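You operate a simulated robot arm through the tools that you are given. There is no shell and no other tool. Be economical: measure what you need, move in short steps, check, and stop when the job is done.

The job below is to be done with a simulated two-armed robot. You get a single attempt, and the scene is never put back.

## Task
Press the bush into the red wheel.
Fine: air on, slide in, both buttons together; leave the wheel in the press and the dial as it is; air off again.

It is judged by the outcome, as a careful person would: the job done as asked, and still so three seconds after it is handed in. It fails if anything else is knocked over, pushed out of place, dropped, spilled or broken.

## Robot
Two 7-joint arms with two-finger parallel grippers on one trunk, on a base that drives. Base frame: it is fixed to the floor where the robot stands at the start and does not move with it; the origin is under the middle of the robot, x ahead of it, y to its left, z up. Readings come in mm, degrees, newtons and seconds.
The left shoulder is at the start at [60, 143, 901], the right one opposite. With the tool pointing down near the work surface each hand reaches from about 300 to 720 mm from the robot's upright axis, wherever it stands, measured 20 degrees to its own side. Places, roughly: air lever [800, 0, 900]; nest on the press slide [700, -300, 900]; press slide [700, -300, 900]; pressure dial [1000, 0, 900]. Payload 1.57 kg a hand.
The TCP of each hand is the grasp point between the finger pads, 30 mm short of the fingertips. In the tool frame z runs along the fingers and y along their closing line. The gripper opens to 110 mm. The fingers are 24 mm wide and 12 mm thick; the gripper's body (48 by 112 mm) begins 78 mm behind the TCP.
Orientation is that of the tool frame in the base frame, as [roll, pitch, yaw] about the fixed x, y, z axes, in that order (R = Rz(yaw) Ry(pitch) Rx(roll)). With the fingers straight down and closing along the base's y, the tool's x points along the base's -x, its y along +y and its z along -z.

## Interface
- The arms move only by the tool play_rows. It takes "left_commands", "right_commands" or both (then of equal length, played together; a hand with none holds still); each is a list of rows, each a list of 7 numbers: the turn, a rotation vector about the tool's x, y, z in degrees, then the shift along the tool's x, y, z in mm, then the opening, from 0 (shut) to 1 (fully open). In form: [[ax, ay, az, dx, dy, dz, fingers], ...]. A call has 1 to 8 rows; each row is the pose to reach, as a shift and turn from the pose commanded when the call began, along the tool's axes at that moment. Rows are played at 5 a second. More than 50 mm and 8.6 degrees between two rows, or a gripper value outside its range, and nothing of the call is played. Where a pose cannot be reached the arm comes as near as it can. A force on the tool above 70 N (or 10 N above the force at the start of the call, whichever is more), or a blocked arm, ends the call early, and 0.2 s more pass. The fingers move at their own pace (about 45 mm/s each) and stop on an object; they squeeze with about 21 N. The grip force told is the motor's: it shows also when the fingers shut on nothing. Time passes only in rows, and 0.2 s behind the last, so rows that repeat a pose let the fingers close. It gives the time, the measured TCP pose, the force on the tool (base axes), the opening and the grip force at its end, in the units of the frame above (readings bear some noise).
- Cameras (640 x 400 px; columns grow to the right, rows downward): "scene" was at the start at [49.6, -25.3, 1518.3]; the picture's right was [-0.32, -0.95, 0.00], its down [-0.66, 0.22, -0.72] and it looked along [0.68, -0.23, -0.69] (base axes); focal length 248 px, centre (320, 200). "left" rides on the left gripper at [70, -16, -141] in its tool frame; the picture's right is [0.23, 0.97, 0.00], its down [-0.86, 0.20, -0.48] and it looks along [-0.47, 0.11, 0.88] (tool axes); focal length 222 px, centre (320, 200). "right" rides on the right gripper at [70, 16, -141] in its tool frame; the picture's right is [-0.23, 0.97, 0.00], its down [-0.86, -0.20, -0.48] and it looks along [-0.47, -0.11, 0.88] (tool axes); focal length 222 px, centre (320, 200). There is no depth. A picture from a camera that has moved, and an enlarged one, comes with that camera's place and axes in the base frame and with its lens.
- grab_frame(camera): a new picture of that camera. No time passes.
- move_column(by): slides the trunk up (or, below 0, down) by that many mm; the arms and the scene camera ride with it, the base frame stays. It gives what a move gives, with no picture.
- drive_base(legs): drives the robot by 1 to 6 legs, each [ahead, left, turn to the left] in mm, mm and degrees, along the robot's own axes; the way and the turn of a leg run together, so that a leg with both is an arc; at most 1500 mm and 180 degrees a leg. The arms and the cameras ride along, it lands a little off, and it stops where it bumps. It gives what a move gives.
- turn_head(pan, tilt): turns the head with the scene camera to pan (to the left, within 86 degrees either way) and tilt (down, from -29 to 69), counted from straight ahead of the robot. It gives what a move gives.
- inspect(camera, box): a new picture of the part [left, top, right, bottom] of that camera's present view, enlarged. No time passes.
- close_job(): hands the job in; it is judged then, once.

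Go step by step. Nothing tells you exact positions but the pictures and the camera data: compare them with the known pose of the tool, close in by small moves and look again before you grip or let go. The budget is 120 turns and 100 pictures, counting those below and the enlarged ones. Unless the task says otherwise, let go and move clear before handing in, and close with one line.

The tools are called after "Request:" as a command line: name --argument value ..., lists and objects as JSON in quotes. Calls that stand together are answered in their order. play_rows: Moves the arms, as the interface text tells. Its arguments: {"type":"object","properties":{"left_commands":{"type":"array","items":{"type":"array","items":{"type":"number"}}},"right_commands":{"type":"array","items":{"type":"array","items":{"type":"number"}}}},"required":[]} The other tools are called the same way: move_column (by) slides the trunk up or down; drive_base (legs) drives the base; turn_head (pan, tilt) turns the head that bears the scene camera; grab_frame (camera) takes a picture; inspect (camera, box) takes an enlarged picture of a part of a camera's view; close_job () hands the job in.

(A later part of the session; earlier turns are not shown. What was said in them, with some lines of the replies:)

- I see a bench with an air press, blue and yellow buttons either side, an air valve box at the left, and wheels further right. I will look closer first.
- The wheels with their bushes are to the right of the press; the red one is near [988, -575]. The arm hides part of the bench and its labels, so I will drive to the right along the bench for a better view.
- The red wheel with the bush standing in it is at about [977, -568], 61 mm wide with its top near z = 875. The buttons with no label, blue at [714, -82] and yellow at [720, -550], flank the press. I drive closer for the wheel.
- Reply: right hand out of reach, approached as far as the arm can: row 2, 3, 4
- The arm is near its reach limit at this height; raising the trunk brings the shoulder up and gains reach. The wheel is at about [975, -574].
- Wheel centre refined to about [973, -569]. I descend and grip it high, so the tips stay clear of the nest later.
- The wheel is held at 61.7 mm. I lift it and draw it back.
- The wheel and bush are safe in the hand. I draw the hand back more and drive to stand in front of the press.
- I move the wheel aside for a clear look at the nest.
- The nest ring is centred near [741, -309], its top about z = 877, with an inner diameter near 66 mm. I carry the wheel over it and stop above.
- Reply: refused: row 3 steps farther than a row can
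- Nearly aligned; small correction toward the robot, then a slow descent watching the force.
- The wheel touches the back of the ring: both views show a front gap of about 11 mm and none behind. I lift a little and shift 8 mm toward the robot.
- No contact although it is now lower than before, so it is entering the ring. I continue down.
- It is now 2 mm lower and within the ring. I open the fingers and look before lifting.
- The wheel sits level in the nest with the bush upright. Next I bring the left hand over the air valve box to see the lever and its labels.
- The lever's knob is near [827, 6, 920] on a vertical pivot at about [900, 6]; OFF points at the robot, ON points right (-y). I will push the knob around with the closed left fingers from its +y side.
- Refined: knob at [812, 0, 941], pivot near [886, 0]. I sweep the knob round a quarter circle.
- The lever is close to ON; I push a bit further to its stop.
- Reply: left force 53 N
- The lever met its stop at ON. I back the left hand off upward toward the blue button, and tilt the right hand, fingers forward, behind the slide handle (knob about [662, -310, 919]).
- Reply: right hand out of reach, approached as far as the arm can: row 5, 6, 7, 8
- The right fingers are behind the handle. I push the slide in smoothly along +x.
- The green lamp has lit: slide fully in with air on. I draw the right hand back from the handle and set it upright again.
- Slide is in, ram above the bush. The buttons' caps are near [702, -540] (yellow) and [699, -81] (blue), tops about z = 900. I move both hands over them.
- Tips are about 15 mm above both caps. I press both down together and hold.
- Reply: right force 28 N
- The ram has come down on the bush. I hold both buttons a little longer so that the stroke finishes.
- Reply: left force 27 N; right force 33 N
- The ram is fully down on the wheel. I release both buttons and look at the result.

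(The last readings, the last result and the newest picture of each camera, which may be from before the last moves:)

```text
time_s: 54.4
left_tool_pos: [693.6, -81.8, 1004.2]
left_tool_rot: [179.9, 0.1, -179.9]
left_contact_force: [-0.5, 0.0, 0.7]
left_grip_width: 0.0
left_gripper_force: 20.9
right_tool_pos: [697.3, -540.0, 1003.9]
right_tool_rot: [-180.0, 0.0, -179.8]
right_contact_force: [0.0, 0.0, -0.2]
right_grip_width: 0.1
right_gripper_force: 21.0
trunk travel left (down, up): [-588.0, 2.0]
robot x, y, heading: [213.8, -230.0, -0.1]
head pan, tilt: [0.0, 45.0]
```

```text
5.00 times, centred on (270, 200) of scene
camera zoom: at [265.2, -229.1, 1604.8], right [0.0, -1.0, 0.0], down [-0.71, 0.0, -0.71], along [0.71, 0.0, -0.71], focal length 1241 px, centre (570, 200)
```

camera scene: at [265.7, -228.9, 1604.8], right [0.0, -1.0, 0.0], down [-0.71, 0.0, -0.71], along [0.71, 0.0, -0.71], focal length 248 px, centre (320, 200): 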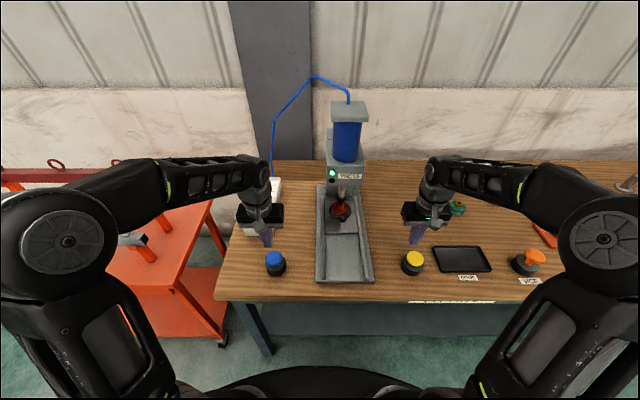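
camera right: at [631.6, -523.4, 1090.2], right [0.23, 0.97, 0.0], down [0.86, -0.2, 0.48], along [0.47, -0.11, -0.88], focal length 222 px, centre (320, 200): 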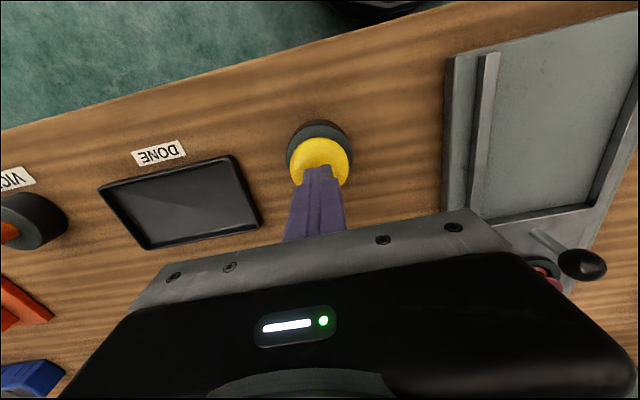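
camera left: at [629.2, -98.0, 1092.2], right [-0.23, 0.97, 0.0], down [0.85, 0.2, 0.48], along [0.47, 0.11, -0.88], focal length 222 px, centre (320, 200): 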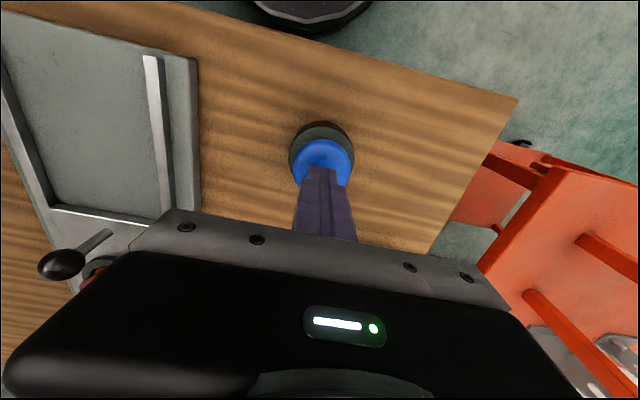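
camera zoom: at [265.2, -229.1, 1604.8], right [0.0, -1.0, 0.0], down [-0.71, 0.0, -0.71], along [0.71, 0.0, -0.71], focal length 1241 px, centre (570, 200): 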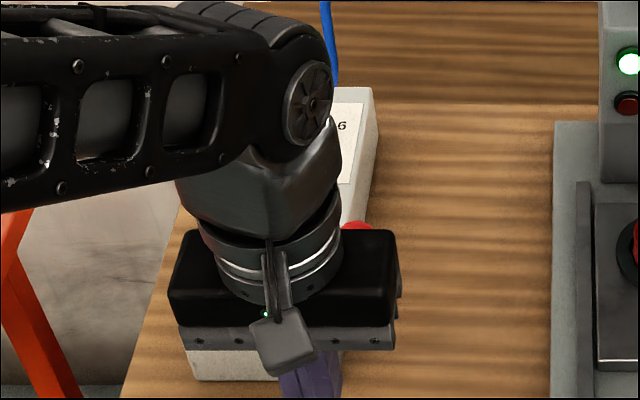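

The bush is now flush in the wheel. For air off I need to push the knob from its far side, so I move a bit closer and shift the left hand for a clear view of the lever.

Request:
play_rows --left_commands '[[0, 0, 0, 0, 30, -30, 0], [0, 0, 0, 0, 65, -60, 0], [0, 0, 0, 0, 100, -60, 0], [0, 0, 0, 0, 100, -60, 0]]'

Request:
drive_base --legs '[[65, 0, 0]]'

Request:
grab_frame --camera "scene"

Request:
inspect --camera "scene" --box '[220, 160, 340, 260]'

Request:
grab_frame --camera "left"

```text
time_s: 55.4
left_tool_pos: [693.2, 20.6, 1065.2]
left_tool_rot: [-180.0, 0.1, -179.8]
left_contact_force: [0.3, 0.8, 0.1]
left_grip_width: 0.1
left_gripper_force: 20.7
right_tool_pos: [696.7, -541.0, 1004.1]
right_tool_rot: [-180.0, 0.0, -179.9]
right_contact_force: [0.5, -0.7, 0.2]
right_grip_width: 0.1
right_gripper_force: 21.4
trunk travel left (down, up): [-588.0, 2.0]
robot x, y, heading: [210.9, -229.2, 0.4]
head pan, tilt: [0.0, 45.0]
```

```text
time_s: 56.4
left_tool_pos: [761.3, 20.0, 1062.9]
left_tool_rot: [180.0, 0.0, -179.9]
left_contact_force: [0.3, -0.4, -0.5]
left_grip_width: 0.0
left_gripper_force: 21.1
right_tool_pos: [764.0, -540.7, 1002.7]
right_tool_rot: [-180.0, -0.1, -180.0]
right_contact_force: [1.1, 0.5, -0.4]
right_grip_width: 0.1
right_gripper_force: 20.4
trunk travel left (down, up): [-588.0, 2.0]
robot x, y, heading: [280.2, -229.3, 0.1]
head pan, tilt: [0.0, 45.0]
```

```text
27 pictures are left
camera scene: at [332.0, -229.0, 1604.7], right [0.0, -1.0, 0.0], down [-0.71, 0.0, -0.71], along [0.71, 0.0, -0.71], focal length 248 px, centre (320, 200)
```

scene: 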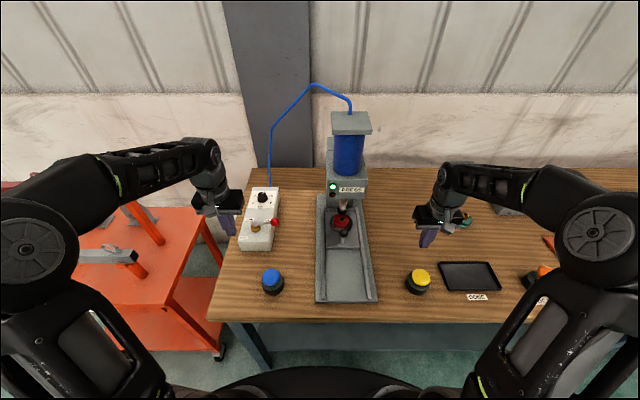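

```text
4.00 times, centred on (280, 210) of scene
camera zoom: at [332.0, -229.0, 1604.7], right [0.0, -1.0, 0.0], down [-0.71, 0.0, -0.71], along [0.71, 0.0, -0.71], focal length 993 px, centre (480, 160)
```

zoom: 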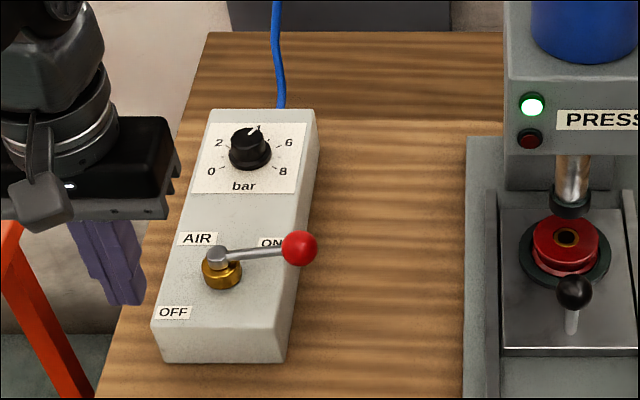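

```text
25 pictures are left
camera left: at [690.4, 3.1, 1206.4], right [-0.23, 0.97, 0.0], down [0.86, 0.2, 0.48], along [0.47, 0.11, -0.88], focal length 222 px, centre (320, 200)
```

left: 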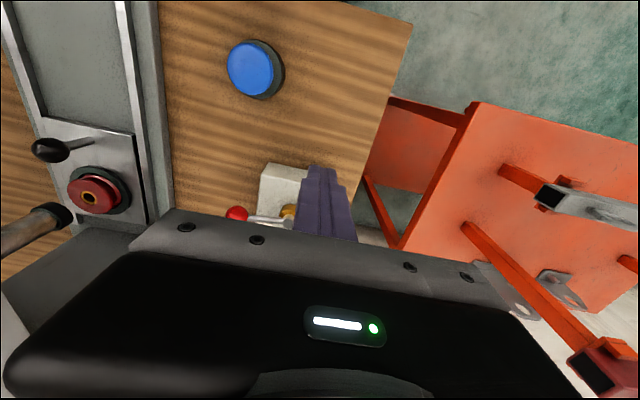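

Knob at ON is at [888, -72, 941]. I bring the closed left fingers over to its far (+x) side.

Request:
play_rows --left_commands '[[0, 0, 0, -40, -22, 0, 0], [0, 0, 0, -80, -45, 15, 0], [0, 0, 0, -120, -68, 35, 0], [0, 0, 0, -150, -85, 52, 0], [0, 0, 0, -166, -93, 58, 0], [0, 0, 0, -166, -93, 58, 0]]'

Request:
inspect --camera "scene" --box '[220, 160, 340, 260]'

Request:
grab_frame --camera "left"

```text
refused: row 3 steps farther than a row can; nothing moved
```

```text
4.00 times, centred on (280, 210) of scene
camera zoom: at [332.0, -229.0, 1604.7], right [0.0, -1.0, 0.0], down [-0.71, 0.0, -0.71], along [0.71, 0.0, -0.71], focal length 993 px, centre (480, 160)
```

zoom: 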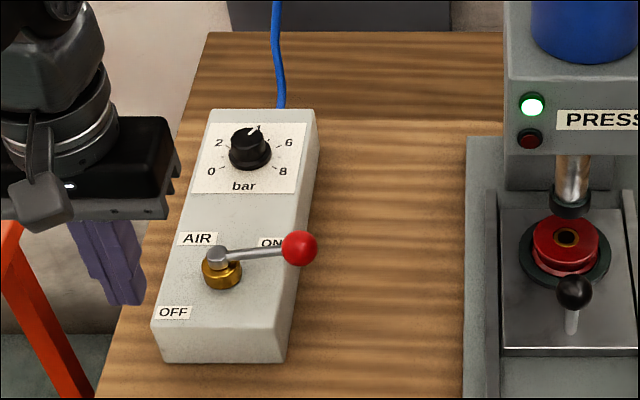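

```text
23 pictures are left
camera left: at [690.4, 3.1, 1206.4], right [-0.23, 0.97, 0.0], down [0.86, 0.2, 0.48], along [0.47, 0.11, -0.88], focal length 222 px, centre (320, 200)
```

left: 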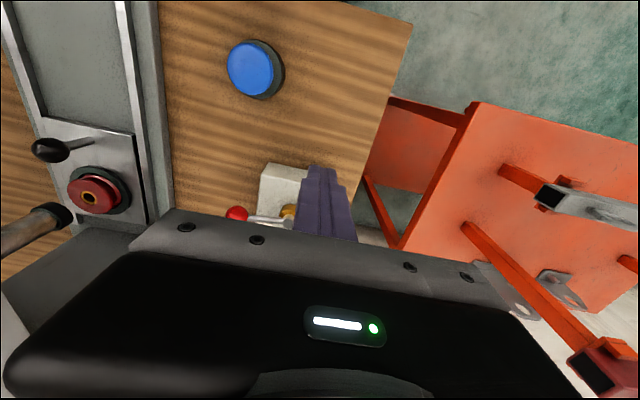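

Request:
play_rows --left_commands '[[0, 0, 0, -35, -20, 0, 0], [0, 0, 0, -70, -40, 12, 0], [0, 0, 0, -105, -60, 25, 0], [0, 0, 0, -135, -78, 40, 0], [0, 0, 0, -155, -90, 52, 0], [0, 0, 0, -166, -93, 58, 0], [0, 0, 0, -166, -93, 58, 0]]'

Request:
inspect --camera "scene" --box '[220, 160, 340, 260]'

```text
time_s: 58.0
left_tool_pos: [925.0, -71.6, 1005.9]
left_tool_rot: [179.9, 0.1, -179.9]
left_contact_force: [-0.3, 0.2, 0.4]
left_grip_width: 0.2
left_gripper_force: 21.1
right_tool_pos: [761.8, -540.7, 1003.8]
right_tool_rot: [180.0, 0.0, -179.9]
right_contact_force: [-0.1, 0.3, 0.3]
right_grip_width: 0.0
right_gripper_force: 20.6
trunk travel left (down, up): [-588.0, 2.0]
robot x, y, heading: [274.9, -231.9, -0.0]
head pan, tilt: [0.0, 45.0]
```

```text
4.00 times, centred on (280, 210) of scene
camera zoom: at [329.6, -229.1, 1604.9], right [0.0, -1.0, 0.0], down [-0.71, 0.0, -0.71], along [0.71, 0.0, -0.71], focal length 993 px, centre (480, 160)
```

zoom: 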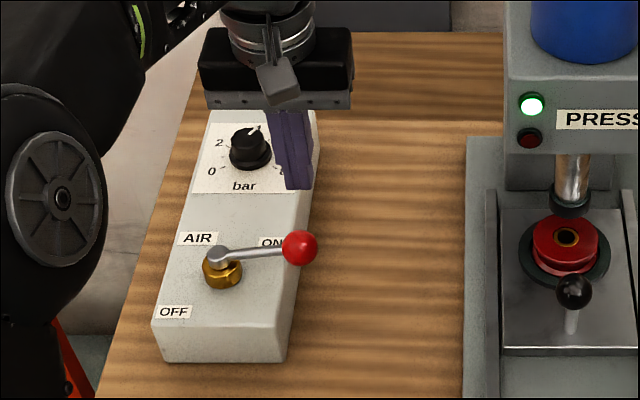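

Request:
play_rows --left_commands '[[0, 0, 0, 0, 0, 33, 0], [0, 0, 0, 0, 0, 65, 0], [0, 0, 0, 10, 0, 65, 0], [0, 0, 0, 34, -6, 65, 0], [0, 0, 0, 60, -4, 65, 0], [0, 0, 0, 85, 9, 65, 0], [0, 0, 0, 105, 32, 65, 0], [0, 0, 0, 111, 45, 65, 0]]'

Request:
play_rows --left_commands '[[0, 0, 0, 1, 4, 0, 0], [0, 0, 0, 1, 8, 0, 0], [0, 0, 0, 1, 11, 0, 0], [0, 0, 0, 1, 11, 0, 0]]'

Request:
inspect --camera "scene" --box '[220, 160, 340, 260]'

```text
time_s: 59.8
left_tool_pos: [813.4, -28.8, 940.5]
left_tool_rot: [180.0, 0.2, -180.0]
left_contact_force: [0.5, 0.5, 0.1]
left_grip_width: 0.0
left_gripper_force: 21.2
right_tool_pos: [762.0, -540.1, 1003.9]
right_tool_rot: [180.0, 0.0, -179.9]
right_contact_force: [-0.2, 0.8, 0.2]
right_grip_width: 0.0
right_gripper_force: 21.0
trunk travel left (down, up): [-588.0, 2.0]
robot x, y, heading: [272.9, -228.8, 0.1]
head pan, tilt: [0.0, 45.0]
```

```text
time_s: 60.8
left_tool_pos: [814.5, -24.6, 941.9]
left_tool_rot: [-179.8, 0.1, 179.8]
left_contact_force: [-0.1, -31.5, 1.0]
left_grip_width: 0.0
left_gripper_force: 20.9
right_tool_pos: [761.7, -544.1, 1003.3]
right_tool_rot: [179.8, 0.0, 180.0]
right_contact_force: [-0.4, 0.7, -0.9]
right_grip_width: 0.0
right_gripper_force: 21.1
trunk travel left (down, up): [-588.0, 2.0]
robot x, y, heading: [278.0, -232.7, 0.0]
head pan, tilt: [0.0, 45.0]
```

```text
4.00 times, centred on (280, 210) of scene
camera zoom: at [329.7, -234.0, 1604.8], right [0.0, -1.0, 0.0], down [-0.71, 0.0, -0.71], along [0.71, 0.0, -0.71], focal length 993 px, centre (480, 160)
```

zoom: 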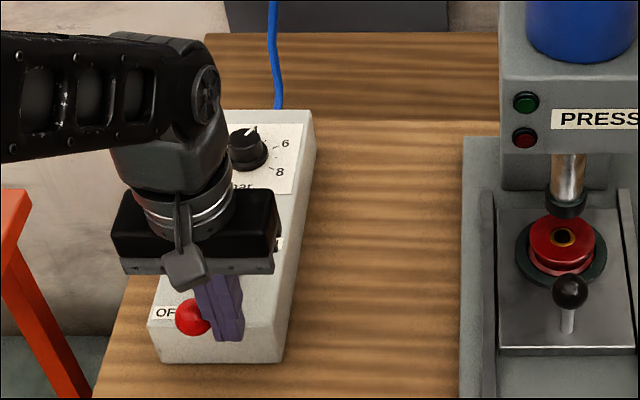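

The lever is against its OFF stop and the green lamp is out. I move the left hand clear (away from the knob, up and back) and check.

Request:
play_rows --left_commands '[[0, 0, 0, 0, -20, 0, 0], [0, 0, 0, 0, -35, -15, 0], [0, 0, 0, 0, -35, -55, 0], [0, 0, 0, 20, -35, -90, 0], [0, 0, 0, 60, -35, -100, 0], [0, 0, 0, 100, -35, -100, 0], [0, 0, 0, 140, -35, -100, 0], [0, 0, 0, 140, -35, -100, 0]]'

Request:
drive_base --legs '[[-200, 0, 0]]'

Request:
grab_frame --camera "scene"

Request:
inspect --camera "scene" --box '[250, 110, 390, 230]'

```text
time_s: 62.6
left_tool_pos: [672.2, -52.7, 1039.2]
left_tool_rot: [-179.9, -0.1, -179.8]
left_contact_force: [0.1, -0.1, 0.7]
left_grip_width: 0.0
left_gripper_force: 21.0
right_tool_pos: [761.6, -539.3, 1003.3]
right_tool_rot: [-179.9, -0.1, -180.0]
right_contact_force: [0.2, -0.2, 0.0]
right_grip_width: 0.0
right_gripper_force: 20.7
trunk travel left (down, up): [-588.0, 2.0]
robot x, y, heading: [275.2, -229.3, 0.3]
head pan, tilt: [0.0, 45.0]
```

```text
time_s: 64.2
left_tool_pos: [471.6, -52.3, 1040.6]
left_tool_rot: [-180.0, 0.1, -180.0]
left_contact_force: [0.1, 1.0, 0.7]
left_grip_width: 0.1
left_gripper_force: 21.0
right_tool_pos: [561.1, -539.7, 1003.8]
right_tool_rot: [180.0, -0.1, -179.8]
right_contact_force: [-0.3, 0.0, 0.3]
right_grip_width: 0.0
right_gripper_force: 20.8
trunk travel left (down, up): [-588.0, 2.0]
robot x, y, heading: [75.0, -231.5, 0.1]
head pan, tilt: [0.0, 45.0]
```

```text
20 pictures are left
camera scene: at [127.4, -229.3, 1604.9], right [0.0, -1.0, 0.0], down [-0.71, 0.0, -0.71], along [0.71, 0.0, -0.71], focal length 248 px, centre (320, 200)
```

scene: 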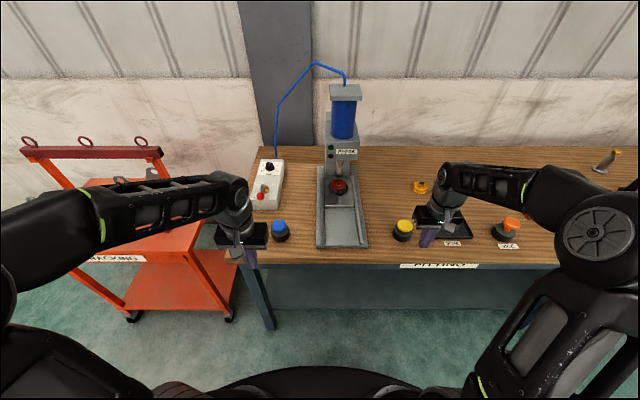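

```text
3.33 times, centred on (320, 170) of scene
camera zoom: at [127.4, -229.3, 1604.9], right [0.0, -1.0, 0.0], down [-0.71, 0.0, -0.71], along [0.71, 0.0, -0.71], focal length 827 px, centre (320, 300)
```

zoom: 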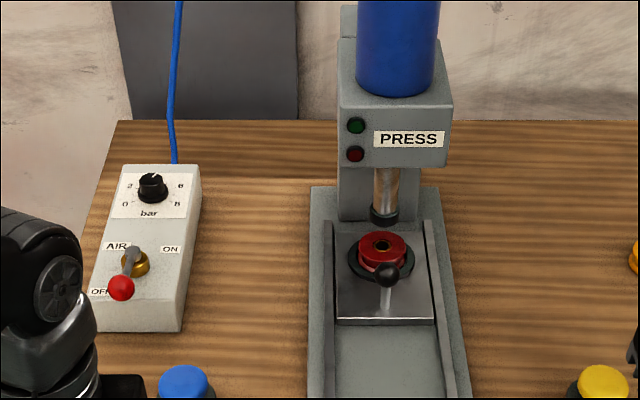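

The bush is flush in the red wheel, which stays in the press; the lever is at OFF, the lamps are out, and both hands are clear. I hand it in.

Request:
close_job

```text
The job is handed in.
```

The bush is pressed flush into the red wheel. The wheel is still in the press with the slide in, the dial was not touched, and the air is off again.
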